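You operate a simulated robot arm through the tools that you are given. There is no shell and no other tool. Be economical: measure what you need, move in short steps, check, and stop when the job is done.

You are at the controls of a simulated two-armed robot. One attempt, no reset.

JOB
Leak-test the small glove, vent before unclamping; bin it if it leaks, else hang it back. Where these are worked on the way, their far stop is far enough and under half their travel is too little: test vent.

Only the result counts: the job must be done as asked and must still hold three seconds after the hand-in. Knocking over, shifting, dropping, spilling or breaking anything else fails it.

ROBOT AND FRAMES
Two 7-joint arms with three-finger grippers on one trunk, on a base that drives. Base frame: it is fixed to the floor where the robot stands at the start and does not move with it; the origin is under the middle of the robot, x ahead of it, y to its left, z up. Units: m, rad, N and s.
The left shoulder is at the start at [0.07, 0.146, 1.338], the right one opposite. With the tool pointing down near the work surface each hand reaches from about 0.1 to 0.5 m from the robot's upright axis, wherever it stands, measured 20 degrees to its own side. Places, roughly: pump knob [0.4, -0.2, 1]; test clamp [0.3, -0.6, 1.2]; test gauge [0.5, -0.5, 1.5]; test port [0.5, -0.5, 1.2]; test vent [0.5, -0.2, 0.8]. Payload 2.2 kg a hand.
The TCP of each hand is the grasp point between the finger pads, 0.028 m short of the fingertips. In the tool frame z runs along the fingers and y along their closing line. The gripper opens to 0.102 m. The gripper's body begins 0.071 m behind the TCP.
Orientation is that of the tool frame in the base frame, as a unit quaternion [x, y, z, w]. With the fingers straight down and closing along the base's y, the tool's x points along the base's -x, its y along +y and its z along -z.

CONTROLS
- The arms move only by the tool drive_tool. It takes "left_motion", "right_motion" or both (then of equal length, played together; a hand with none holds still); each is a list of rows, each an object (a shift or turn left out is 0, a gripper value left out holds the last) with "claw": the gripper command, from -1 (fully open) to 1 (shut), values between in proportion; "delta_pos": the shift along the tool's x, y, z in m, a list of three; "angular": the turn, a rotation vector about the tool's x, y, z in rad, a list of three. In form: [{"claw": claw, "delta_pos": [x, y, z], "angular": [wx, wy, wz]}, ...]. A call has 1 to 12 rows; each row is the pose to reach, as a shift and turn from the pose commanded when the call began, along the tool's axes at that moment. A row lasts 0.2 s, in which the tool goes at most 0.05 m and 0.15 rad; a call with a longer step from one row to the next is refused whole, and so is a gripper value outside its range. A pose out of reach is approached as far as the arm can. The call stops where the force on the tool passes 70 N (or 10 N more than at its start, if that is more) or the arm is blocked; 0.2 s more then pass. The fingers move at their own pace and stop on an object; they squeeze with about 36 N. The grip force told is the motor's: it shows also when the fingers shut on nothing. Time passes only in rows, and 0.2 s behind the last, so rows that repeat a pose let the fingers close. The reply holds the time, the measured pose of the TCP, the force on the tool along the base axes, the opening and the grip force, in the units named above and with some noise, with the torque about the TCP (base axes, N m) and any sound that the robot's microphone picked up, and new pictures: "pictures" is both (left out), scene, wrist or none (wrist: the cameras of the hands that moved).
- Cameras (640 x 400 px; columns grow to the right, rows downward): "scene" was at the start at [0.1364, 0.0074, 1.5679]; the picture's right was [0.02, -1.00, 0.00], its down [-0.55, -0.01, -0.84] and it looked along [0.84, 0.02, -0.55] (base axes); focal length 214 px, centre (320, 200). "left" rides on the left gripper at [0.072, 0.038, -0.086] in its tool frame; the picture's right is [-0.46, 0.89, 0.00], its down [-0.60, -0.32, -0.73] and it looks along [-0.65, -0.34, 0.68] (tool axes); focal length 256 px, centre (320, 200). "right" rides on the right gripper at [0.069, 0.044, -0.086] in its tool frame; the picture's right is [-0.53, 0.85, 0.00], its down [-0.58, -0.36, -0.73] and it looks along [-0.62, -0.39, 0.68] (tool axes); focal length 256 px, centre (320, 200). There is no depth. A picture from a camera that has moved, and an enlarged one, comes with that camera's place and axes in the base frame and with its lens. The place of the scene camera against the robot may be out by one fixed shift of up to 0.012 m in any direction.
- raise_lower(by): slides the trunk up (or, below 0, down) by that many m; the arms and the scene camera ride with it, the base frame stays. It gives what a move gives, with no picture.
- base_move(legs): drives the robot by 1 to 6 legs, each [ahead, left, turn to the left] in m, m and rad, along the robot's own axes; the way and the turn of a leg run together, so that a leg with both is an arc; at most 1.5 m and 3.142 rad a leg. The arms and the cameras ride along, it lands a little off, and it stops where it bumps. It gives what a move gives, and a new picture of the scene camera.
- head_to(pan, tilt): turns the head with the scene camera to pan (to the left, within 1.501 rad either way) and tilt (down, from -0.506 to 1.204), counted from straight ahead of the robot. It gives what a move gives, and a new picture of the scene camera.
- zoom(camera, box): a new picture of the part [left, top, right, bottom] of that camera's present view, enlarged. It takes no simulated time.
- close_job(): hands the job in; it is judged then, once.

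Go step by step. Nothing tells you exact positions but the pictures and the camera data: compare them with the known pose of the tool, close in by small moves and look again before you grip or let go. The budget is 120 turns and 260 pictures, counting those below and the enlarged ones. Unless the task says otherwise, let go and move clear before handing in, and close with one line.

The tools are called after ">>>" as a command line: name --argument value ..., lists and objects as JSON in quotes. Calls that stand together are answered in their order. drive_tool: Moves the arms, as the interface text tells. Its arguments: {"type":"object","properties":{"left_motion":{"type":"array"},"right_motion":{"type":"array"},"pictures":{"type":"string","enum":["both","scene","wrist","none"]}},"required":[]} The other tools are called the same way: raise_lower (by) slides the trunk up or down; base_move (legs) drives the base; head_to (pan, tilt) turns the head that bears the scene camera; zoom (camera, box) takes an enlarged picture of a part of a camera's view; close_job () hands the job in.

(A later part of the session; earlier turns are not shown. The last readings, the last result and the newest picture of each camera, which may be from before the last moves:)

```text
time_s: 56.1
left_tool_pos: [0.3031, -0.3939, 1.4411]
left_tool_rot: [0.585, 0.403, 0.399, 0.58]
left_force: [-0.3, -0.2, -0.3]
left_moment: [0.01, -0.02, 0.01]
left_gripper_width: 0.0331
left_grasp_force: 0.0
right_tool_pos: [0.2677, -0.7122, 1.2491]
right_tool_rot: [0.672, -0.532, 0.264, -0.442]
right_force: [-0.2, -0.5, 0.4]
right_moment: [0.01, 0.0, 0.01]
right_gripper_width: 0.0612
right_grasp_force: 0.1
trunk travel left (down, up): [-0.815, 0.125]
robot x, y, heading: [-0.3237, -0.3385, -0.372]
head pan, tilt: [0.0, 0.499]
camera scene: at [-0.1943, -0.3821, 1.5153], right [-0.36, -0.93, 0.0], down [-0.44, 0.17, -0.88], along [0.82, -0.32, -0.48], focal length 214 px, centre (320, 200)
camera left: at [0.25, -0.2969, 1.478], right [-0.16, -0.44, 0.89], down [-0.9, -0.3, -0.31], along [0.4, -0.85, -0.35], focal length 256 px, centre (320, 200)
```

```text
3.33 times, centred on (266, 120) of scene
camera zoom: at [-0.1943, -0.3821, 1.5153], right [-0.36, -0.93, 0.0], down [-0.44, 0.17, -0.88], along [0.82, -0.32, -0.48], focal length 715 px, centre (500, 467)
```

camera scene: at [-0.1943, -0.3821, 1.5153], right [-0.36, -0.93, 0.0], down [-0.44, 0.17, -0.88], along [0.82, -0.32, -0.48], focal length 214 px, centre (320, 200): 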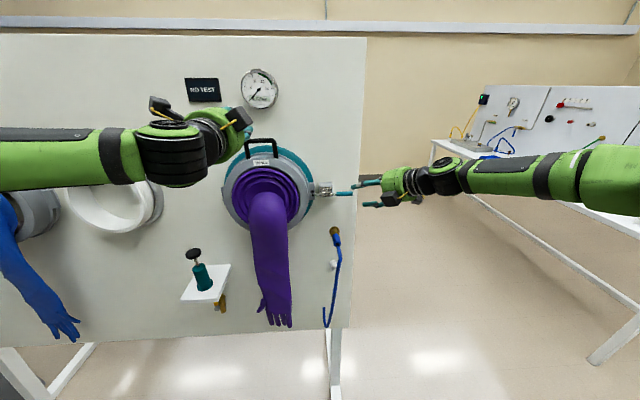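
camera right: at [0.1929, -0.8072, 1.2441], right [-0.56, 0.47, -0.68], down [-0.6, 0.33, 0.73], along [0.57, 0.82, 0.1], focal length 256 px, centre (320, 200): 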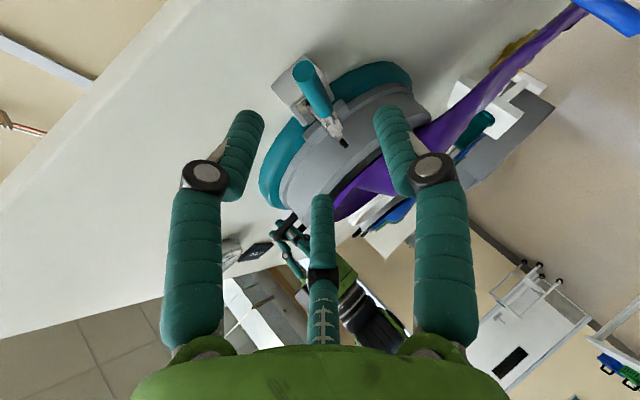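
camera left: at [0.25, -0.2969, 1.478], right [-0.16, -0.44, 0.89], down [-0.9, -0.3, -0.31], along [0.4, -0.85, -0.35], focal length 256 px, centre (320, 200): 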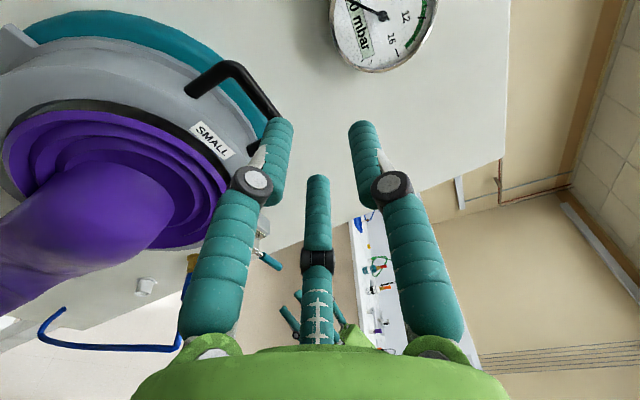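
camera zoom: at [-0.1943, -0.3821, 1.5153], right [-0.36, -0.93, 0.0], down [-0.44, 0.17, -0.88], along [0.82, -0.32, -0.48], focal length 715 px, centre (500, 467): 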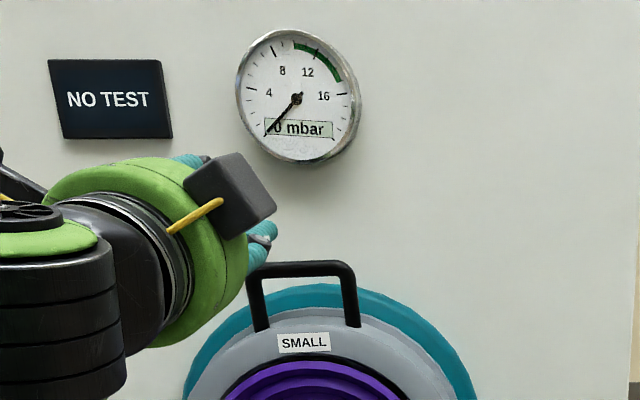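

The ring is on the port and clamped; gauge reads 0 mbar (green zone ≈ 12–16). Now tuck both arms back to tool-down poses before driving to the pump (knob ≈ f 0.47, l −0.028, z 1.047).

>>> drive_tool --left_motion '[{"angular": [0.0834, 0.0834, -0.0834], "delta_pos": [-0.001, 0.001, -0.0166]}, {"angular": [0.1668, 0.1668, -0.1668], "delta_pos": [-0.002, 0.002, -0.0332]}, {"angular": [0.2502, 0.2502, -0.2502], "delta_pos": [-0.004, 0.003, -0.0498]}, {"angular": [0.3336, 0.3336, -0.3336], "delta_pos": [-0.005, 0.003, -0.0664]}, {"angular": [0.417, 0.417, -0.417], "delta_pos": [-0.006, 0.004, -0.083]}, {"angular": [0.5004, 0.5004, -0.5004], "delta_pos": [-0.007, 0.005, -0.0996]}, {"angular": [0.5838, 0.5838, -0.5838], "delta_pos": [-0.009, 0.006, -0.1162]}, {"angular": [0.6672, 0.6672, -0.6672], "delta_pos": [-0.01, 0.007, -0.1328]}, {"angular": [0.7506, 0.7506, -0.7506], "delta_pos": [-0.011, 0.007, -0.1494]}, {"angular": [0.834, 0.834, -0.834], "delta_pos": [-0.012, 0.008, -0.166]}, {"angular": [0.9174, 0.9174, -0.9174], "delta_pos": [-0.014, 0.009, -0.1826]}, {"angular": [1.0008, 1.0008, -1.0008], "delta_pos": [-0.015, 0.01, -0.199]}]' --right_motion '[{"angular": [-0.0282, 0.0766, 0.12], "delta_pos": [-0.0118, 0.0036, -0.0305]}, {"angular": [-0.0564, 0.1532, 0.24], "delta_pos": [-0.0236, 0.0072, -0.061]}, {"angular": [-0.0846, 0.2298, 0.36], "delta_pos": [-0.0354, 0.0108, -0.0915]}, {"angular": [-0.1128, 0.3064, 0.48], "delta_pos": [-0.0472, 0.0144, -0.122]}, {"angular": [-0.141, 0.383, 0.6], "delta_pos": [-0.059, 0.018, -0.1525]}, {"angular": [-0.1692, 0.4596, 0.72], "delta_pos": [-0.0708, 0.0216, -0.183]}, {"angular": [-0.1974, 0.5362, 0.84], "delta_pos": [-0.0826, 0.0252, -0.2135]}, {"angular": [-0.2256, 0.6128, 0.96], "delta_pos": [-0.0944, 0.0288, -0.244]}, {"angular": [-0.2538, 0.6894, 1.08], "delta_pos": [-0.1062, 0.0324, -0.2745]}, {"angular": [-0.282, 0.766, 1.2], "delta_pos": [-0.118, 0.036, -0.305]}, {"angular": [-0.3102, 0.8426, 1.32], "delta_pos": [-0.1298, 0.0396, -0.3355]}, {"angular": [-0.3384, 0.9192, 1.44], "delta_pos": [-0.1412, 0.0437, -0.3657]}]' --pictures "scene"

```text
time_s: 58.7
left_tool_pos: [0.1136, -0.3348, 1.4512]
left_tool_rot: [0.28, 0.95, 0.082, 0.116]
left_force: [-0.2, 1.0, 0.0]
left_moment: [-0.05, -0.04, 0.04]
left_gripper_width: 0.033
left_grasp_force: 0.2
right_tool_pos: [-0.0924, -0.6849, 1.4108]
right_tool_rot: [-0.053, 0.987, -0.089, 0.123]
right_force: [-0.4, -0.3, 0.2]
right_moment: [-0.03, -0.02, 0.0]
right_gripper_width: 0.0614
right_grasp_force: 0.1
right hand out of reach, approached as far as the arm can: row 1, 2, 3, 4, 5, 6, 7, 8
trunk travel left (down, up): [-0.815, 0.125]
robot x, y, heading: [-0.3224, -0.3345, -0.375]
head pan, tilt: [0.0, 0.499]
camera scene: at [-0.1937, -0.38, 1.5153], right [-0.36, -0.93, 0.0], down [-0.44, 0.17, -0.88], along [0.82, -0.32, -0.48], focal length 214 px, centre (320, 200)
```

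scene: 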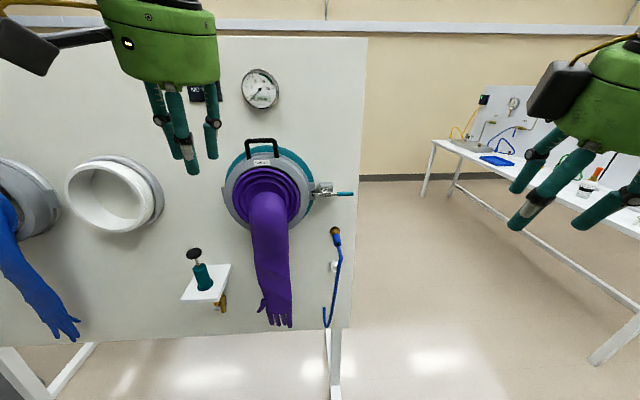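

Finish both rotations, then drive to the pump.

>>> drive_tool --left_motion '[{"claw": 1, "angular": [0.07, 0.07, -0.07]}, {"claw": 1, "angular": [0.14, 0.14, -0.14]}, {"claw": 1, "angular": [0.2082, 0.2082, -0.2082]}, {"claw": 1, "angular": [0.2082, 0.2082, -0.2082]}]' --right_motion '[{"angular": [-0.0282, 0.0766, 0.12]}, {"angular": [-0.0564, 0.153, 0.24]}, {"angular": [-0.0846, 0.23, 0.36]}, {"angular": [-0.1128, 0.306, 0.48]}]' --pictures "none"

>>> base_move --legs '[[0.0, 0.29, 0.0], [0.13, 0.0, 0.0]]'

>>> head_to --pan 0.0 --tilt 0.75

```text
time_s: 59.7
left_tool_pos: [0.1164, -0.3392, 1.4506]
left_tool_rot: [0.18, 0.984, 0.0, -0.006]
left_force: [0.1, 0.2, -0.6]
left_moment: [0.02, 0.0, 0.01]
left_gripper_width: 0.0018
left_grasp_force: 31.5
right_tool_pos: [-0.0882, -0.6879, 1.4073]
right_tool_rot: [0.19, 0.982, -0.009, -0.015]
right_force: [-0.1, 0.0, 0.3]
right_moment: [0.02, 0.0, 0.01]
right_gripper_width: 0.0611
right_grasp_force: 0.0
trunk travel left (down, up): [-0.815, 0.125]
robot x, y, heading: [-0.3228, -0.3377, -0.378]
head pan, tilt: [0.0, 0.499]
```

```text
time_s: 62.6
left_tool_pos: [0.342, -0.1104, 1.4515]
left_tool_rot: [0.183, 0.983, -0.001, -0.003]
left_force: [-0.9, -0.3, 0.4]
left_moment: [-0.03, 0.0, 0.0]
left_gripper_width: 0.0019
left_grasp_force: 31.1
right_tool_pos: [0.1369, -0.4581, 1.4097]
right_tool_rot: [0.19, 0.982, -0.01, -0.013]
right_force: [0.1, -0.1, -0.7]
right_moment: [-0.01, -0.02, -0.02]
right_gripper_width: 0.0613
right_grasp_force: 0.0
trunk travel left (down, up): [-0.815, 0.125]
robot x, y, heading: [-0.0934, -0.1083, -0.375]
head pan, tilt: [0.0, 0.499]
camera scene: at [0.0339, -0.1535, 1.5155], right [-0.37, -0.93, 0.0], down [-0.44, 0.17, -0.88], along [0.82, -0.32, -0.48], focal length 214 px, centre (320, 200)
```

scene: 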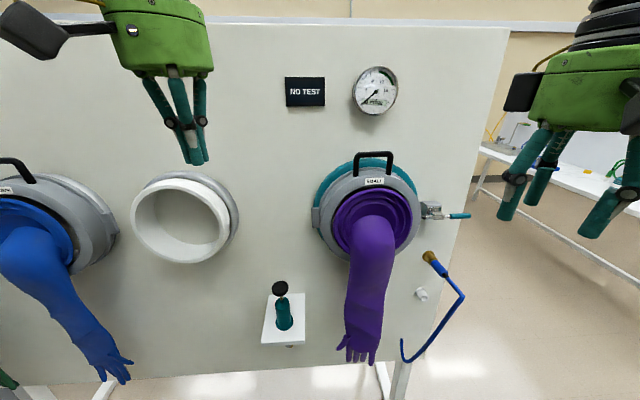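

```text
time_s: 63.4
left_tool_pos: [0.346, -0.1113, 1.4507]
left_tool_rot: [0.183, 0.983, 0.0, -0.005]
left_force: [0.1, 0.9, -0.1]
left_moment: [-0.03, 0.02, 0.02]
left_gripper_width: 0.002
left_grasp_force: 31.3
right_tool_pos: [0.1394, -0.4605, 1.4088]
right_tool_rot: [0.189, 0.982, -0.011, -0.014]
right_force: [0.5, 0.0, 0.2]
right_moment: [-0.01, -0.02, 0.0]
right_gripper_width: 0.0611
right_grasp_force: 0.1
trunk travel left (down, up): [-0.815, 0.125]
robot x, y, heading: [-0.0902, -0.1129, -0.373]
head pan, tilt: [0.0, 0.75]
camera scene: at [0.0308, -0.1531, 1.4931], right [-0.37, -0.93, 0.0], down [-0.63, 0.25, -0.73], along [0.68, -0.27, -0.68], focal length 214 px, centre (320, 200)
```

scene: 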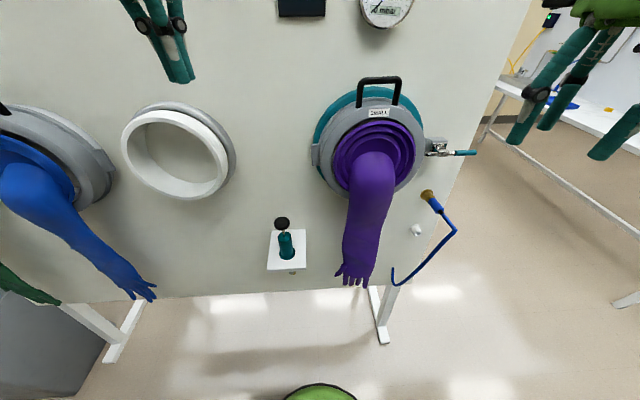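

Knob confirmed at (f 0.473, l −0.027, z≈1.047). Tuck the right hand a bit, nudge forward 0.05 m, and lower the trunk 0.3 m.

>>> drive_tool --right_motion '[{"claw": 1, "delta_pos": [0.03, -0.02, 0]}, {"claw": 1, "delta_pos": [0.06, -0.05, 0]}, {"claw": 1, "delta_pos": [0.08, -0.07, 0]}]' --left_motion '[{"claw": -0.2, "delta_pos": [0.0, 0.0, 0]}, {"claw": -0.2, "delta_pos": [0.02, 0.0, 0]}, {"claw": -0.2, "delta_pos": [0.04, 0.0, 0]}]' --pictures "none"

>>> base_move --legs '[[0.05, 0, 0]]'

>>> raise_lower --by -0.3

>>> head_to --pan 0.0 --tilt 0.5

```text
time_s: 64.2
left_tool_pos: [0.3086, -0.0986, 1.4524]
left_tool_rot: [0.182, 0.983, 0.001, -0.006]
left_force: [1.2, 0.3, 0.3]
left_moment: [0.01, 0.01, -0.03]
left_gripper_width: 0.0611
left_grasp_force: 0.1
right_tool_pos: [0.0813, -0.4743, 1.3829]
right_tool_rot: [0.19, 0.982, -0.01, -0.014]
right_force: [0.3, -0.2, -0.1]
right_moment: [0.03, 0.02, 0.01]
right_gripper_width: 0.0021
right_grasp_force: 31.2
right hand out of reach, approached as far as the arm can: row 2, 3
trunk travel left (down, up): [-0.815, 0.125]
robot x, y, heading: [-0.0963, -0.1104, -0.377]
head pan, tilt: [0.0, 0.75]
```

```text
time_s: 65.1
left_tool_pos: [0.341, -0.1131, 1.4569]
left_tool_rot: [0.184, 0.983, -0.001, 0.0]
left_force: [-1.1, 0.1, 0.2]
left_moment: [-0.06, -0.12, 0.01]
left_gripper_width: 0.0616
left_grasp_force: 0.1
right_tool_pos: [0.1155, -0.4895, 1.3862]
right_tool_rot: [0.19, 0.982, -0.011, -0.009]
right_force: [-1.4, -0.3, 0.9]
right_moment: [-0.07, -0.14, 0.02]
right_gripper_width: 0.0023
right_grasp_force: 31.8
trunk travel left (down, up): [-0.815, 0.125]
robot x, y, heading: [-0.0501, -0.1265, -0.374]
head pan, tilt: [0.0, 0.75]
camera scene: at [0.0642, -0.1665, 1.4944], right [-0.37, -0.93, 0.0], down [-0.63, 0.25, -0.74], along [0.69, -0.27, -0.68], focal length 214 px, centre (320, 200)
```

scene: 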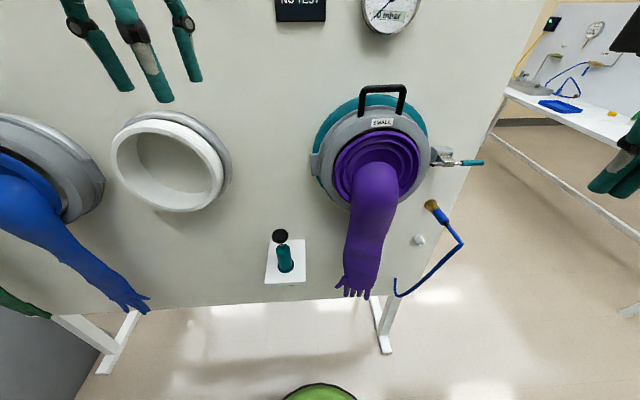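

```text
time_s: 68.1
left_tool_pos: [0.3521, -0.1164, 1.1524]
left_tool_rot: [0.183, 0.983, -0.001, -0.004]
left_force: [0.3, 0.4, -0.1]
left_moment: [0.02, 0.0, 0.01]
left_gripper_width: 0.0613
left_grasp_force: 0.0
right_tool_pos: [0.1258, -0.4926, 1.0838]
right_tool_rot: [0.189, 0.982, -0.011, -0.014]
right_force: [0.3, 0.2, -0.4]
right_moment: [0.04, -0.01, 0.0]
right_gripper_width: 0.0022
right_grasp_force: 31.1
trunk travel left (down, up): [-0.515, 0.425]
robot x, y, heading: [-0.0484, -0.1258, -0.37]
head pan, tilt: [0.0, 0.75]
```

```text
time_s: 68.8
left_tool_pos: [0.3532, -0.1176, 1.1537]
left_tool_rot: [0.183, 0.983, -0.001, -0.003]
left_force: [0.2, -0.7, 0.3]
left_moment: [-0.04, -0.01, 0.0]
left_gripper_width: 0.0611
left_grasp_force: 0.1
right_tool_pos: [0.1266, -0.4926, 1.0836]
right_tool_rot: [0.189, 0.982, -0.01, -0.014]
right_force: [0.0, 0.3, -0.2]
right_moment: [0.0, 0.0, 0.01]
right_gripper_width: 0.0022
right_grasp_force: 31.5
trunk travel left (down, up): [-0.515, 0.425]
robot x, y, heading: [-0.0415, -0.1296, -0.374]
head pan, tilt: [0.0, 0.499]
camera scene: at [0.0834, -0.174, 1.215], right [-0.37, -0.93, 0.0], down [-0.45, 0.18, -0.88], along [0.82, -0.32, -0.48], focal length 214 px, centre (320, 200)
```

scene: 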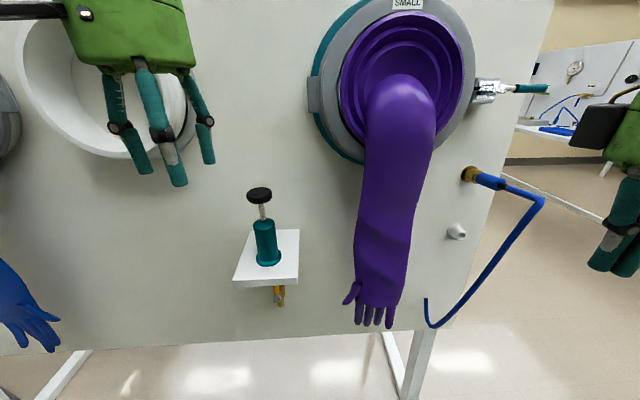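

Left hand is above; move over the knob and verify with the wrist camera.

>>> drive_tool --left_motion '[{"claw": -0.3, "delta_pos": [-0.04, -0.018, 0]}, {"claw": -0.3, "delta_pos": [-0.08, -0.036, 0]}, {"claw": -0.3, "delta_pos": [-0.101, -0.044, 0]}, {"claw": -0.3, "delta_pos": [-0.101, -0.044, 0.03]}, {"claw": -0.3, "delta_pos": [-0.101, -0.044, 0.03]}]' --pictures "both"

>>> zoom --camera "scene" --box '[200, 120, 328, 200]'

```text
time_s: 70.0
left_tool_pos: [0.4296, -0.1951, 1.1236]
left_tool_rot: [0.184, 0.983, 0.0, -0.004]
left_force: [0.7, -0.3, 0.4]
left_moment: [0.01, 0.0, -0.01]
left_gripper_width: 0.0661
left_grasp_force: 0.1
right_tool_pos: [0.1253, -0.4929, 1.0839]
right_tool_rot: [0.189, 0.982, -0.01, -0.014]
right_force: [0.5, -0.2, -0.5]
right_moment: [0.02, -0.03, 0.01]
right_gripper_width: 0.0021
right_grasp_force: 30.9
trunk travel left (down, up): [-0.515, 0.425]
robot x, y, heading: [-0.0466, -0.125, -0.375]
head pan, tilt: [0.0, 0.499]
camera scene: at [0.0827, -0.1749, 1.2151], right [-0.37, -0.93, 0.0], down [-0.45, 0.18, -0.88], along [0.82, -0.32, -0.48], focal length 214 px, centre (320, 200)
camera left: at [0.3754, -0.1339, 1.2082], right [0.75, 0.66, 0.0], down [0.45, -0.51, 0.73], along [0.48, -0.55, -0.69], focal length 256 px, centre (320, 200)
```

scene: 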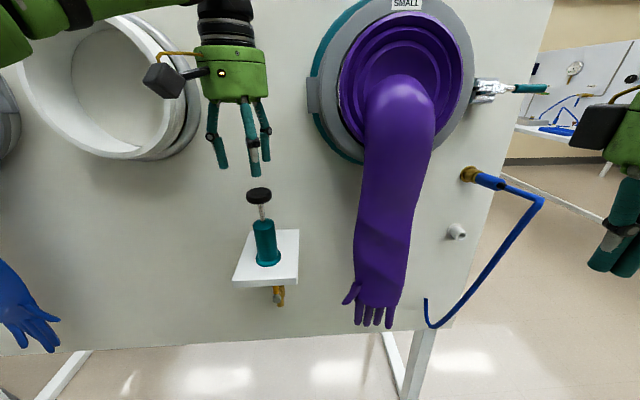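
left: 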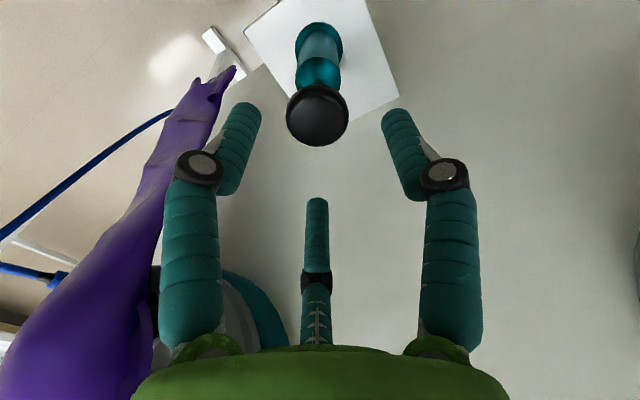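

```text
5.00 times, centred on (264, 160) of scene
camera zoom: at [0.0827, -0.1749, 1.2151], right [-0.37, -0.93, 0.0], down [-0.45, 0.18, -0.88], along [0.82, -0.32, -0.48], focal length 1072 px, centre (600, 400)
```

zoom: 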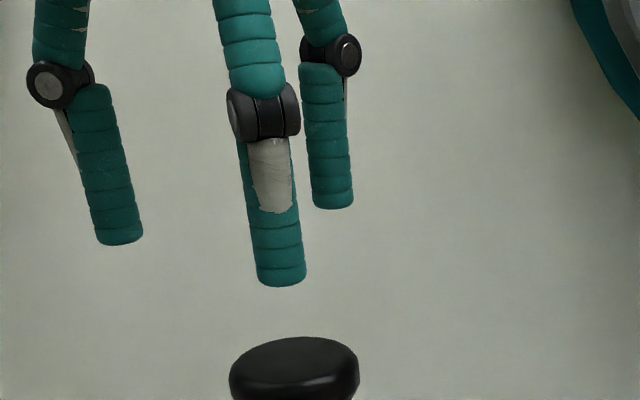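

The knob is right under the hand. Descend and grip it.

>>> drive_tool --left_motion '[{"claw": -0.3, "delta_pos": [-0.001, -0.004, 0.025]}, {"claw": -0.3, "delta_pos": [-0.001, -0.004, 0.05]}, {"claw": -0.3, "delta_pos": [-0.001, -0.004, 0.074]}, {"claw": 1, "delta_pos": [-0.001, -0.004, 0.074]}, {"claw": 1, "delta_pos": [-0.001, -0.004, 0.074]}, {"claw": 1, "delta_pos": [-0.001, -0.004, 0.074]}]' --pictures "both"

>>> zoom --camera "scene" --box '[200, 150, 328, 230]'

```text
time_s: 71.4
left_tool_pos: [0.4317, -0.2037, 1.0459]
left_tool_rot: [0.183, 0.983, -0.001, -0.003]
left_force: [13.7, -17.6, 2.8]
left_moment: [-0.13, -0.53, 0.15]
left_gripper_width: 0.0415
left_grasp_force: 45.8
right_tool_pos: [0.1276, -0.4972, 1.0826]
right_tool_rot: [0.189, 0.982, -0.008, -0.015]
right_force: [0.5, 0.4, 0.4]
right_moment: [-0.01, -0.01, 0.01]
right_gripper_width: 0.0021
right_grasp_force: 32.0
trunk travel left (down, up): [-0.515, 0.425]
robot x, y, heading: [-0.0471, -0.1282, -0.371]
head pan, tilt: [0.0, 0.499]
camera scene: at [0.0863, -0.1782, 1.2145], right [-0.37, -0.93, 0.0], down [-0.45, 0.18, -0.88], along [0.82, -0.32, -0.48], focal length 214 px, centre (320, 200)
camera left: at [0.3798, -0.1419, 1.1314], right [0.75, 0.66, -0.01], down [0.45, -0.51, 0.73], along [0.48, -0.55, -0.68], focal length 256 px, centre (320, 200)
```

scene: 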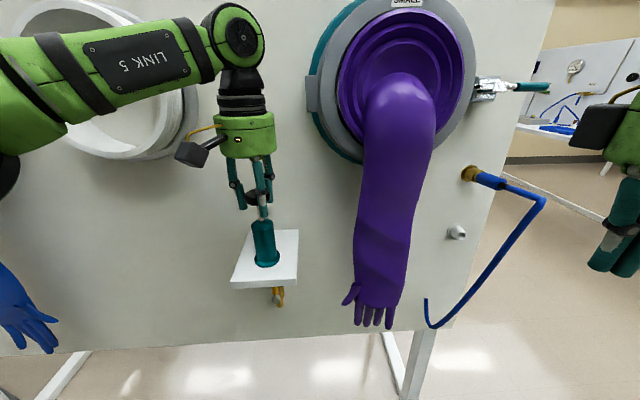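
left: 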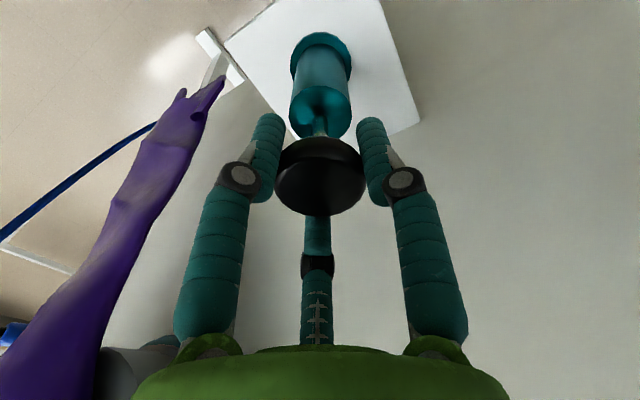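

```text
5.00 times, centred on (264, 190) of scene
camera zoom: at [0.0863, -0.1782, 1.2145], right [-0.37, -0.93, 0.0], down [-0.45, 0.18, -0.88], along [0.82, -0.32, -0.48], focal length 1072 px, centre (600, 250)
```

zoom: 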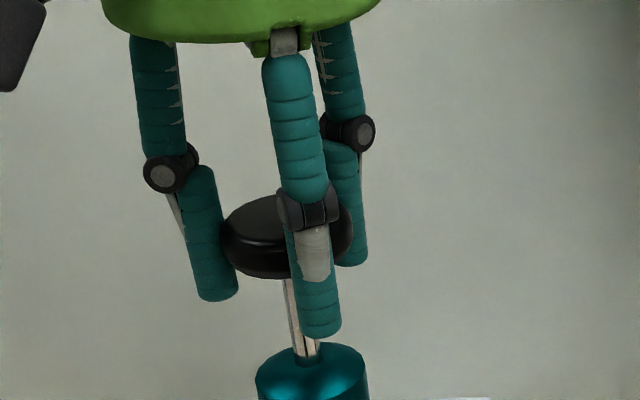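

Knob gripped. Aim the head at the gauge and do a first down-stroke.

>>> head_to --pan -0.4 --tilt -0.3

>>> drive_tool --left_motion '[{"claw": 1, "delta_pos": [-0.004, -0.002, 0.007]}, {"claw": 1, "delta_pos": [-0.004, -0.002, 0.014]}, {"claw": 1, "delta_pos": [-0.004, -0.002, 0.021]}, {"claw": 1, "delta_pos": [-0.004, -0.002, 0.028]}]' --pictures "both"

```text
time_s: 72.6
left_tool_pos: [0.4322, -0.2023, 1.0463]
left_tool_rot: [0.183, 0.983, -0.002, -0.004]
left_force: [15.6, -18.2, 4.8]
left_moment: [-0.06, -0.23, 0.13]
left_gripper_width: 0.0416
left_grasp_force: 45.0
right_tool_pos: [0.1297, -0.4968, 1.0823]
right_tool_rot: [0.189, 0.982, -0.007, -0.014]
right_force: [-0.7, -1.2, -0.9]
right_moment: [0.03, 0.0, 0.03]
right_gripper_width: 0.0019
right_grasp_force: 30.9
trunk travel left (down, up): [-0.515, 0.425]
robot x, y, heading: [-0.0447, -0.1304, -0.374]
head pan, tilt: [-0.4, -0.3]
camera scene: at [0.0585, -0.2002, 1.286], right [-0.7, -0.72, 0.0], down [0.21, -0.2, -0.96], along [0.68, -0.67, 0.29], focal length 214 px, centre (320, 200)
```

scene: 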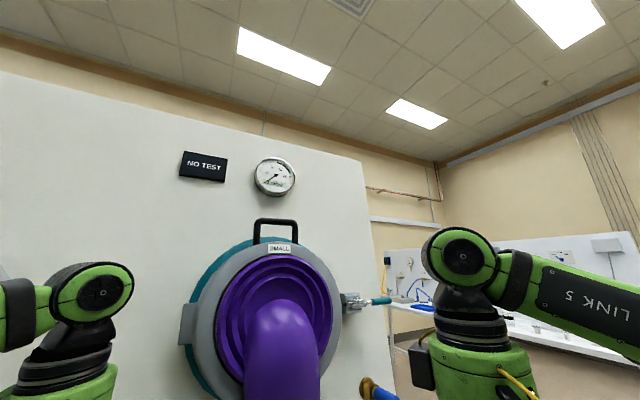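

```text
time_s: 73.6
left_tool_pos: [0.4324, -0.2026, 1.0204]
left_tool_rot: [0.183, 0.983, 0.0, -0.004]
left_force: [4.4, -6.5, 7.3]
left_moment: [-0.64, 0.57, -0.02]
left_gripper_width: 0.0412
left_grasp_force: 45.0
right_tool_pos: [0.1262, -0.493, 1.0833]
right_tool_rot: [0.188, 0.982, -0.009, -0.013]
right_force: [-0.1, 0.2, 0.5]
right_moment: [-0.01, 0.02, 0.0]
right_gripper_width: 0.0022
right_grasp_force: 31.6
trunk travel left (down, up): [-0.515, 0.425]
robot x, y, heading: [-0.0469, -0.1247, -0.374]
head pan, tilt: [-0.4, -0.3]
camera scene: at [0.0551, -0.197, 1.2866], right [-0.7, -0.72, 0.0], down [0.21, -0.21, -0.96], along [0.68, -0.67, 0.29], focal length 214 px, centre (320, 200)
camera left: at [0.3801, -0.1421, 1.1058], right [0.75, 0.66, -0.01], down [0.46, -0.51, 0.73], along [0.48, -0.55, -0.69], focal length 256 px, centre (320, 200)
```

scene: 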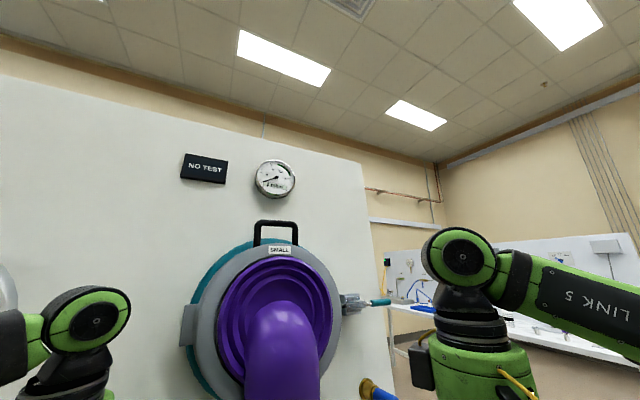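
left: 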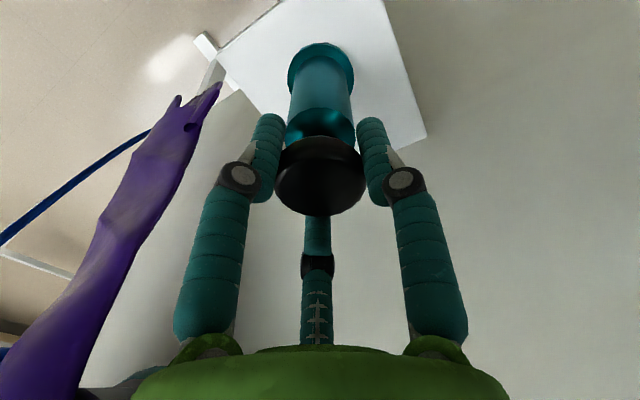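

The knob went down 26 mm and the needle moved. Read the gauge.

>>> zoom --camera "scene" --box '[170, 140, 314, 230]'

```text
4.44 times, centred on (242, 185) of scene
camera zoom: at [0.0551, -0.197, 1.2866], right [-0.7, -0.72, 0.0], down [0.21, -0.21, -0.96], along [0.68, -0.67, 0.29], focal length 953 px, centre (667, 267)
```

zoom: 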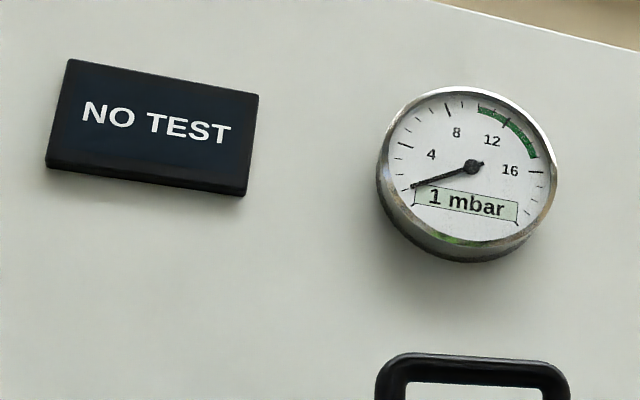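

1 mbar after one stroke; sealed. Do several full strokes (up/down) and read again.

>>> drive_tool --left_motion '[{"claw": 1, "delta_pos": [0, 0, -0.028]}, {"claw": 1, "delta_pos": [0, 0, -0.028]}, {"claw": 1, "delta_pos": [0, 0, 0.003]}, {"claw": 1, "delta_pos": [0, 0, 0.003]}, {"claw": 1, "delta_pos": [0, 0, -0.028]}, {"claw": 1, "delta_pos": [0, 0, -0.028]}, {"claw": 1, "delta_pos": [0, 0, 0.003]}, {"claw": 1, "delta_pos": [0, 0, 0.003]}, {"claw": 1, "delta_pos": [0, 0, -0.028]}, {"claw": 1, "delta_pos": [0, 0, -0.028]}, {"claw": 1, "delta_pos": [0, 0, 0.003]}, {"claw": 1, "delta_pos": [0, 0, 0.003]}]' --pictures "wrist"

>>> zoom --camera "scene" --box '[170, 140, 314, 230]'

```text
time_s: 76.2
left_tool_pos: [0.4332, -0.203, 1.0174]
left_tool_rot: [0.183, 0.983, 0.0, -0.004]
left_force: [1.4, -3.2, 8.8]
left_moment: [0.12, 0.23, -0.05]
left_gripper_width: 0.0413
left_grasp_force: 45.4
right_tool_pos: [0.1257, -0.4918, 1.083]
right_tool_rot: [0.189, 0.982, -0.009, -0.012]
right_force: [0.2, -0.6, 0.3]
right_moment: [-0.03, -0.02, -0.02]
right_gripper_width: 0.0022
right_grasp_force: 31.6
trunk travel left (down, up): [-0.515, 0.425]
robot x, y, heading: [-0.0496, -0.1287, -0.374]
head pan, tilt: [-0.4, -0.3]
heard: click, click, click
camera left: at [0.3799, -0.1421, 1.1024], right [0.75, 0.66, -0.01], down [0.45, -0.51, 0.73], along [0.48, -0.55, -0.69], focal length 256 px, centre (320, 200)
```

left: 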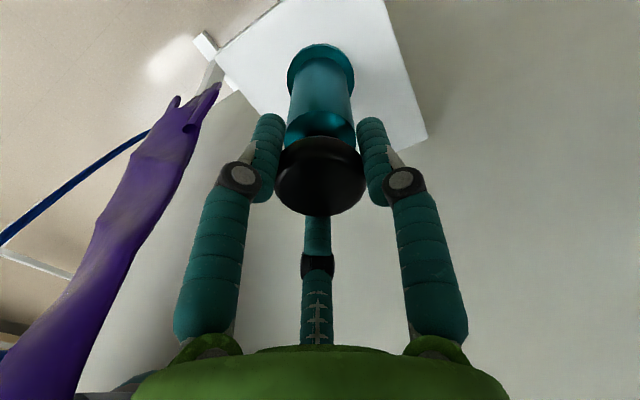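

```text
4.44 times, centred on (242, 185) of scene
camera zoom: at [0.0543, -0.1962, 1.2868], right [-0.7, -0.72, 0.0], down [0.21, -0.21, -0.96], along [0.68, -0.67, 0.3], focal length 953 px, centre (667, 267)
```

zoom: 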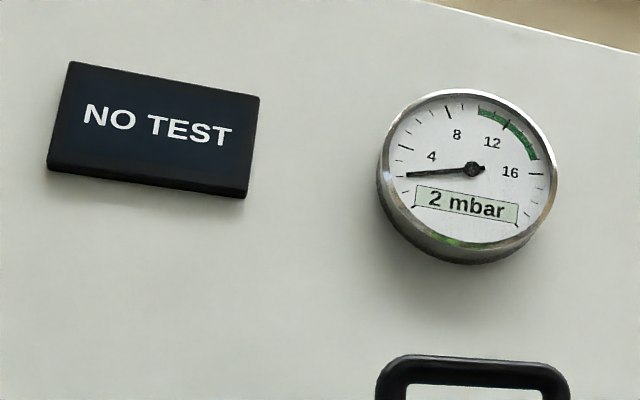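

Three clicks, 2 mbar. Continue pumping and watch whether it builds or bleeds.

>>> drive_tool --left_motion '[{"claw": 1, "delta_pos": [0, 0, -0.03]}, {"claw": 1, "delta_pos": [0, 0, 0.0]}, {"claw": 1, "delta_pos": [0, 0, -0.03]}, {"claw": 1, "delta_pos": [0, 0, 0.0]}, {"claw": 1, "delta_pos": [0, 0, -0.03]}, {"claw": 1, "delta_pos": [0, 0, 0.0]}, {"claw": 1, "delta_pos": [0, 0, -0.03]}, {"claw": 1, "delta_pos": [0, 0, 0.0]}, {"claw": 1, "delta_pos": [0, 0, -0.03]}, {"claw": 1, "delta_pos": [0, 0, 0.0]}, {"claw": 1, "delta_pos": [0, 0, -0.03]}, {"claw": 1, "delta_pos": [0, 0, 0.0]}]' --pictures "none"

>>> zoom --camera "scene" --box '[170, 140, 314, 230]'

```text
time_s: 78.8
left_tool_pos: [0.432, -0.2027, 1.0154]
left_tool_rot: [0.183, 0.983, 0.0, -0.005]
left_force: [2.4, -9.1, 7.1]
left_moment: [-0.27, 0.87, -0.21]
left_gripper_width: 0.0413
left_grasp_force: 44.7
right_tool_pos: [0.1269, -0.4949, 1.0834]
right_tool_rot: [0.189, 0.982, -0.009, -0.013]
right_force: [-0.7, -1.0, 0.9]
right_moment: [0.0, -0.05, 0.01]
right_gripper_width: 0.0019
right_grasp_force: 31.5
trunk travel left (down, up): [-0.515, 0.425]
robot x, y, heading: [-0.0459, -0.1264, -0.369]
head pan, tilt: [-0.4, -0.3]
heard: click
```

```text
4.44 times, centred on (242, 185) of scene
camera zoom: at [0.0546, -0.1979, 1.2867], right [-0.7, -0.72, 0.0], down [0.21, -0.2, -0.96], along [0.68, -0.67, 0.29], focal length 953 px, centre (667, 267)
```

zoom: 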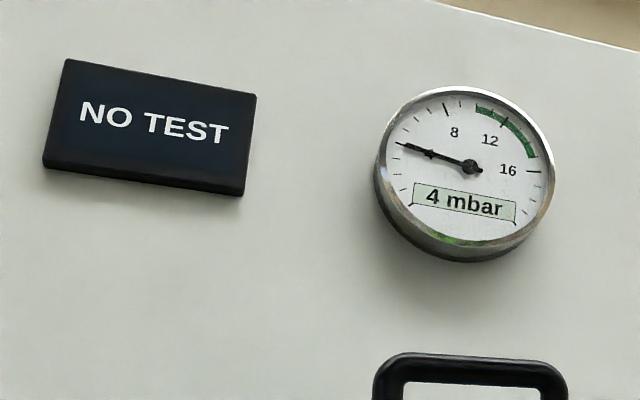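

Pressure builds (4 mbar). Longer strokes now.

>>> drive_tool --left_motion '[{"claw": 1, "delta_pos": [0, 0, -0.035]}, {"claw": 1, "delta_pos": [0, 0, 0.006]}, {"claw": 1, "delta_pos": [0, 0, -0.035]}, {"claw": 1, "delta_pos": [0, 0, 0.006]}, {"claw": 1, "delta_pos": [0, 0, -0.035]}, {"claw": 1, "delta_pos": [0, 0, 0.006]}, {"claw": 1, "delta_pos": [0, 0, -0.035]}, {"claw": 1, "delta_pos": [0, 0, 0.006]}, {"claw": 1, "delta_pos": [0, 0, -0.035]}, {"claw": 1, "delta_pos": [0, 0, 0.006]}, {"claw": 1, "delta_pos": [0, 0, -0.035]}, {"claw": 1, "delta_pos": [0, 0, 0.006]}]' --pictures "none"

>>> zoom --camera "scene" --box '[170, 140, 314, 230]'

```text
time_s: 81.4
left_tool_pos: [0.4323, -0.2024, 1.0106]
left_tool_rot: [0.183, 0.983, 0.001, -0.005]
left_force: [13.0, -6.8, 8.0]
left_moment: [-0.04, 0.84, -0.25]
left_gripper_width: 0.0411
left_grasp_force: 45.0
right_tool_pos: [0.1275, -0.4936, 1.0834]
right_tool_rot: [0.189, 0.982, -0.009, -0.014]
right_force: [-0.1, -0.4, -0.5]
right_moment: [-0.03, 0.0, 0.0]
right_gripper_width: 0.0021
right_grasp_force: 30.9
trunk travel left (down, up): [-0.515, 0.425]
robot x, y, heading: [-0.0428, -0.122, -0.375]
head pan, tilt: [-0.4, -0.3]
heard: click, click, click, click, click, click
```

```text
4.44 times, centred on (242, 185) of scene
camera zoom: at [0.0574, -0.1974, 1.2865], right [-0.7, -0.72, 0.0], down [0.21, -0.21, -0.96], along [0.68, -0.67, 0.29], focal length 953 px, centre (667, 267)
```

zoom: 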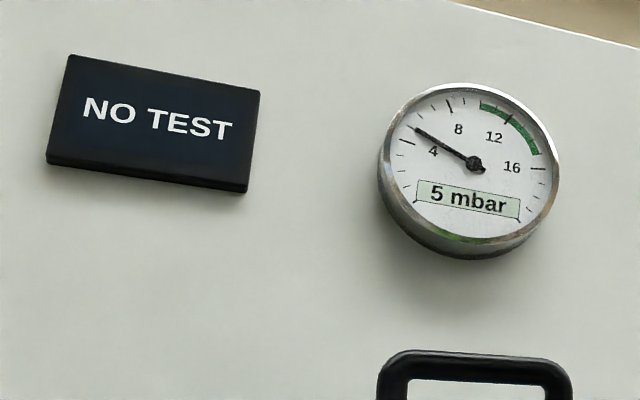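

Six full clicks gave only about +1. Check for decay by waiting ~2 s.

>>> drive_tool --left_motion '[{"claw": 1}, {"claw": 1}, {"claw": 1}, {"claw": 1}, {"claw": 1}, {"claw": 1}, {"claw": 1}, {"claw": 1}, {"claw": 1}, {"claw": 1}]' --pictures "none"

>>> zoom --camera "scene" --box '[170, 140, 314, 230]'

```text
time_s: 83.6
left_tool_pos: [0.4326, -0.2043, 1.0091]
left_tool_rot: [0.183, 0.983, 0.0, -0.004]
left_force: [14.0, -7.8, 8.6]
left_moment: [-0.12, -0.07, 0.09]
left_gripper_width: 0.0413
left_grasp_force: 45.0
right_tool_pos: [0.1282, -0.4941, 1.0839]
right_tool_rot: [0.189, 0.982, -0.008, -0.013]
right_force: [0.8, -0.1, -0.1]
right_moment: [0.01, 0.01, -0.01]
right_gripper_width: 0.0022
right_grasp_force: 31.6
trunk travel left (down, up): [-0.515, 0.425]
robot x, y, heading: [-0.0486, -0.1255, -0.374]
head pan, tilt: [-0.4, -0.3]
```

```text
4.44 times, centred on (242, 185) of scene
camera zoom: at [0.0573, -0.1975, 1.2864], right [-0.7, -0.72, 0.0], down [0.21, -0.21, -0.96], along [0.68, -0.67, 0.29], focal length 953 px, centre (667, 267)
```

zoom: 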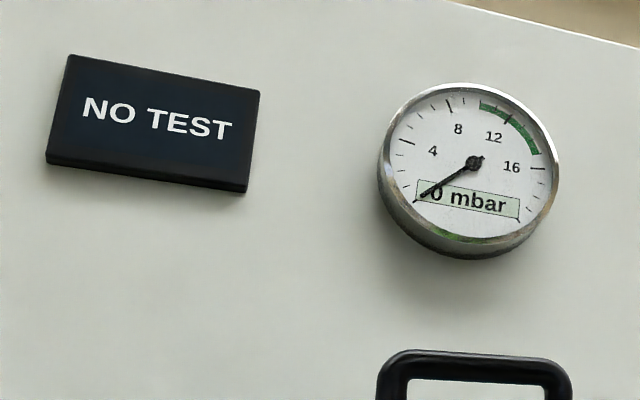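

The pressure bleeds to 0 within 2 s — a gross leak, likely the vent being open (or a poor seal). Look at the vent and clamp.

>>> head_to --pan 0.1 --tilt 0.55

>>> zoom --camera "scene" --box '[240, 210, 368, 290]'

>>> zoom --camera "scene" --box '[310, 0, 570, 162]'

```text
time_s: 84.7
left_tool_pos: [0.4323, -0.2021, 1.0101]
left_tool_rot: [0.183, 0.983, 0.0, -0.004]
left_force: [13.8, -7.8, 9.2]
left_moment: [0.04, -0.01, 0.01]
left_gripper_width: 0.0412
left_grasp_force: 44.7
right_tool_pos: [0.1285, -0.494, 1.0828]
right_tool_rot: [0.189, 0.982, -0.009, -0.014]
right_force: [-0.2, 0.5, 0.1]
right_moment: [0.02, -0.01, 0.03]
right_gripper_width: 0.0021
right_grasp_force: 31.5
trunk travel left (down, up): [-0.515, 0.425]
robot x, y, heading: [-0.0458, -0.1278, -0.37]
head pan, tilt: [0.099, 0.55]
camera scene: at [0.0873, -0.1668, 1.2102], right [-0.27, -0.96, 0.0], down [-0.5, 0.14, -0.85], along [0.82, -0.23, -0.52], focal length 214 px, centre (320, 200)
```

scene: 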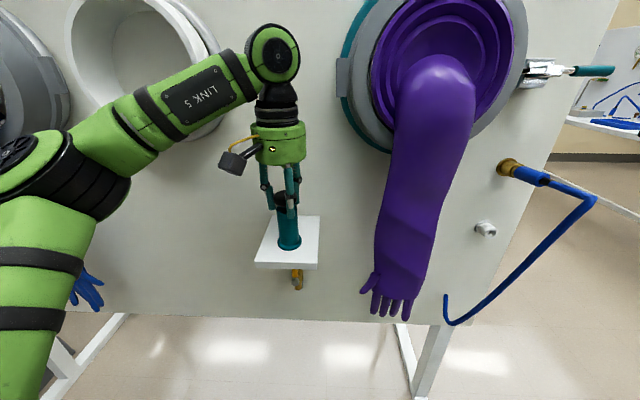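

```text
5.00 times, centred on (304, 250) of scene
camera zoom: at [0.0873, -0.1668, 1.2102], right [-0.27, -0.96, 0.0], down [-0.5, 0.14, -0.85], along [0.82, -0.23, -0.52], focal length 1072 px, centre (400, -50)
```

zoom: 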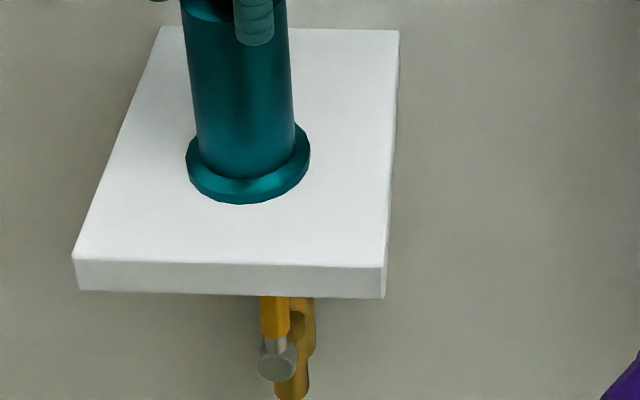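

```text
2.46 times, centred on (440, 81) of scene
camera zoom: at [0.0873, -0.1668, 1.2102], right [-0.27, -0.96, 0.0], down [-0.5, 0.14, -0.85], along [0.82, -0.23, -0.52], focal length 528 px, centre (25, 493)
```

zoom: 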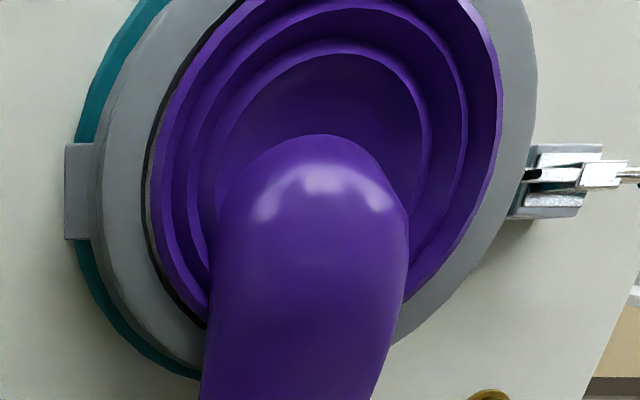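

I'll release the knob, back the hand away, and lower the trunk to look at the vent under the shelf.

>>> drive_tool --left_motion '[{"claw": -0.3}, {"claw": -0.3}, {"claw": -0.3, "delta_pos": [0, 0, -0.04]}, {"claw": -0.3, "delta_pos": [0, 0, -0.08]}, {"claw": -0.3, "delta_pos": [0.04, 0.02, -0.09]}, {"claw": -0.3, "delta_pos": [0.08, 0.05, -0.09]}, {"claw": -0.3, "delta_pos": [0.12, 0.08, -0.09]}]' --pictures "none"

>>> raise_lower --by -0.3

>>> head_to --pan 0.1 --tilt 0.2

```text
time_s: 86.3
left_tool_pos: [0.3491, -0.0827, 1.1047]
left_tool_rot: [0.183, 0.983, -0.002, -0.003]
left_force: [-1.0, -0.1, 0.3]
left_moment: [-0.04, -0.01, -0.02]
left_gripper_width: 0.0662
left_grasp_force: 0.0
right_tool_pos: [0.1235, -0.4904, 1.0848]
right_tool_rot: [0.189, 0.982, -0.01, -0.012]
right_force: [0.1, -0.1, -0.2]
right_moment: [-0.02, -0.04, 0.04]
right_gripper_width: 0.0021
right_grasp_force: 31.5
trunk travel left (down, up): [-0.515, 0.425]
robot x, y, heading: [-0.0464, -0.1341, -0.375]
head pan, tilt: [0.099, 0.55]
```

```text
time_s: 89.3
left_tool_pos: [0.3519, -0.0838, 0.8051]
left_tool_rot: [0.183, 0.983, 0.0, -0.004]
left_force: [0.1, -0.2, -0.9]
left_moment: [0.0, -0.02, 0.01]
left_gripper_width: 0.0663
left_grasp_force: 0.2
right_tool_pos: [0.1281, -0.4929, 0.7825]
right_tool_rot: [0.189, 0.982, -0.01, -0.013]
right_force: [-1.2, -0.2, -0.8]
right_moment: [-0.03, 0.01, 0.02]
right_gripper_width: 0.002
right_grasp_force: 31.4
trunk travel left (down, up): [-0.215, 0.725]
robot x, y, heading: [-0.0459, -0.1256, -0.374]
head pan, tilt: [0.099, 0.55]
```

```text
time_s: 90.2
left_tool_pos: [0.3512, -0.0844, 0.804]
left_tool_rot: [0.183, 0.983, 0.0, -0.004]
left_force: [-0.2, -0.3, -0.5]
left_moment: [0.01, -0.01, 0.02]
left_gripper_width: 0.0664
left_grasp_force: 0.1
right_tool_pos: [0.1265, -0.4933, 0.7838]
right_tool_rot: [0.188, 0.982, -0.01, -0.014]
right_force: [-0.6, -0.2, -0.2]
right_moment: [0.0, 0.02, -0.02]
right_gripper_width: 0.002
right_grasp_force: 31.3
trunk travel left (down, up): [-0.215, 0.725]
robot x, y, heading: [-0.0466, -0.1275, -0.372]
head pan, tilt: [0.099, 0.201]
camera scene: at [0.0884, -0.166, 0.9427], right [-0.27, -0.96, 0.0], down [-0.19, 0.05, -0.98], along [0.94, -0.27, -0.2], focal length 214 px, centre (320, 200)
```

scene: 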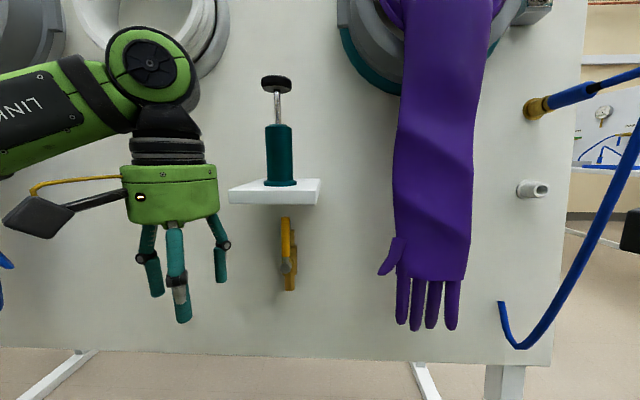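

>>> zoom --camera "scene" --box '[248, 200, 328, 310]'

>>> zoom --camera "left" --box '[0, 0, 640, 400]'

```text
3.64 times, centred on (288, 255) of scene
camera zoom: at [0.0884, -0.166, 0.9427], right [-0.27, -0.96, 0.0], down [-0.19, 0.05, -0.98], along [0.94, -0.27, -0.2], focal length 780 px, centre (436, 0)
```

zoom: 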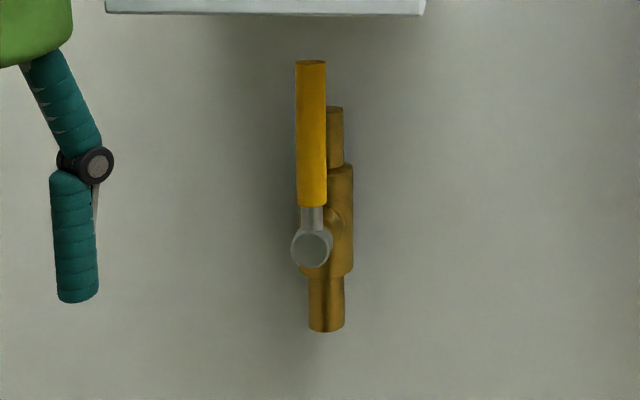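

```text
1.00 times, centred on (320, 200) of left (not enlarged: the box is as wide or as high as the picture)
camera zoom: at [0.2986, -0.0236, 0.8906], right [0.75, 0.66, -0.01], down [0.46, -0.51, 0.73], along [0.48, -0.55, -0.69], focal length 256 px, centre (320, 200)
```

zoom: 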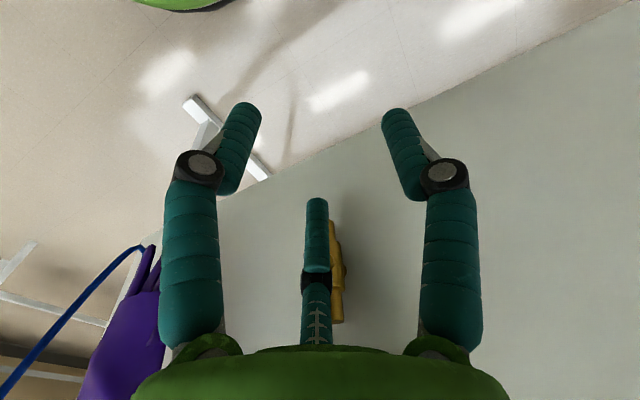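

The vent is a ball valve with its yellow lever parallel to the pipe — open. It must be closed before pumping. I'll turn the left hand to point forward and push the lever 90° sideways.

>>> drive_tool --left_motion '[{"claw": 1, "angular": [0, -0.145, 0], "delta_pos": [0, 0.004, 0.0]}, {"claw": 1, "angular": [0, -0.29, 0], "delta_pos": [0, 0.008, 0.0]}, {"claw": 1, "angular": [0, -0.435, 0], "delta_pos": [-0.005, 0.012, 0.0]}, {"claw": 1, "angular": [0, -0.58, 0], "delta_pos": [-0.01, 0.016, 0]}, {"claw": 1, "angular": [0, -0.725, 0], "delta_pos": [-0.02, 0.02, 0]}, {"claw": 1, "angular": [0, -0.87, 0], "delta_pos": [-0.03, 0.024, 0]}, {"claw": 1, "angular": [0, -1.015, 0], "delta_pos": [-0.04, 0.024, 0.004]}, {"claw": 1, "angular": [0, -1.16, 0], "delta_pos": [-0.05, 0.024, 0.008]}, {"claw": 1, "angular": [0, -1.305, 0], "delta_pos": [-0.06, 0.024, 0.01]}, {"claw": 1, "angular": [0, -1.45, 0], "delta_pos": [-0.07, 0.024, 0.014]}, {"claw": 1, "angular": [0, -1.571, 0], "delta_pos": [-0.07, 0.024, 0.014]}, {"claw": 1, "angular": [0, -1.571, 0], "delta_pos": [-0.07, 0.024, 0.014]}]' --pictures "scene"

```text
time_s: 92.8
left_tool_pos: [0.4613, -0.1028, 0.8302]
left_tool_rot: [0.129, 0.697, -0.13, 0.693]
left_force: [-0.1, -0.2, -0.1]
left_moment: [0.03, 0.03, -0.03]
left_gripper_width: 0.002
left_grasp_force: 31.9
left hand out of reach, approached as far as the arm can: row 9, 10, 11, 12
right_tool_pos: [0.1267, -0.4935, 0.7844]
right_tool_rot: [0.188, 0.982, -0.009, -0.013]
right_force: [0.3, -0.1, 0.7]
right_moment: [-0.02, 0.02, 0.0]
right_gripper_width: 0.002
right_grasp_force: 31.2
trunk travel left (down, up): [-0.215, 0.725]
robot x, y, heading: [-0.0447, -0.1289, -0.372]
head pan, tilt: [0.099, 0.201]
camera scene: at [0.0883, -0.166, 0.9428], right [-0.27, -0.96, 0.0], down [-0.19, 0.05, -0.98], along [0.94, -0.27, -0.2], focal length 214 px, centre (320, 200)
```

scene: 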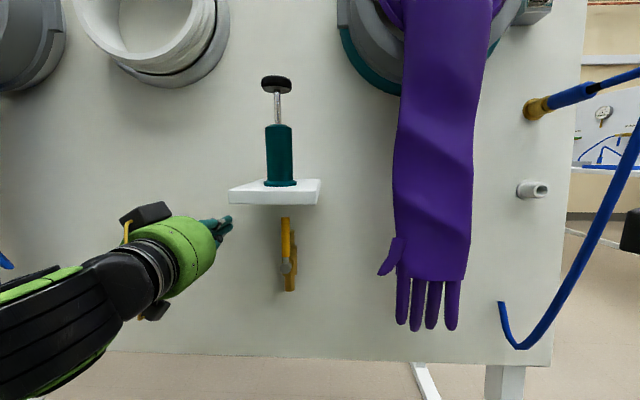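

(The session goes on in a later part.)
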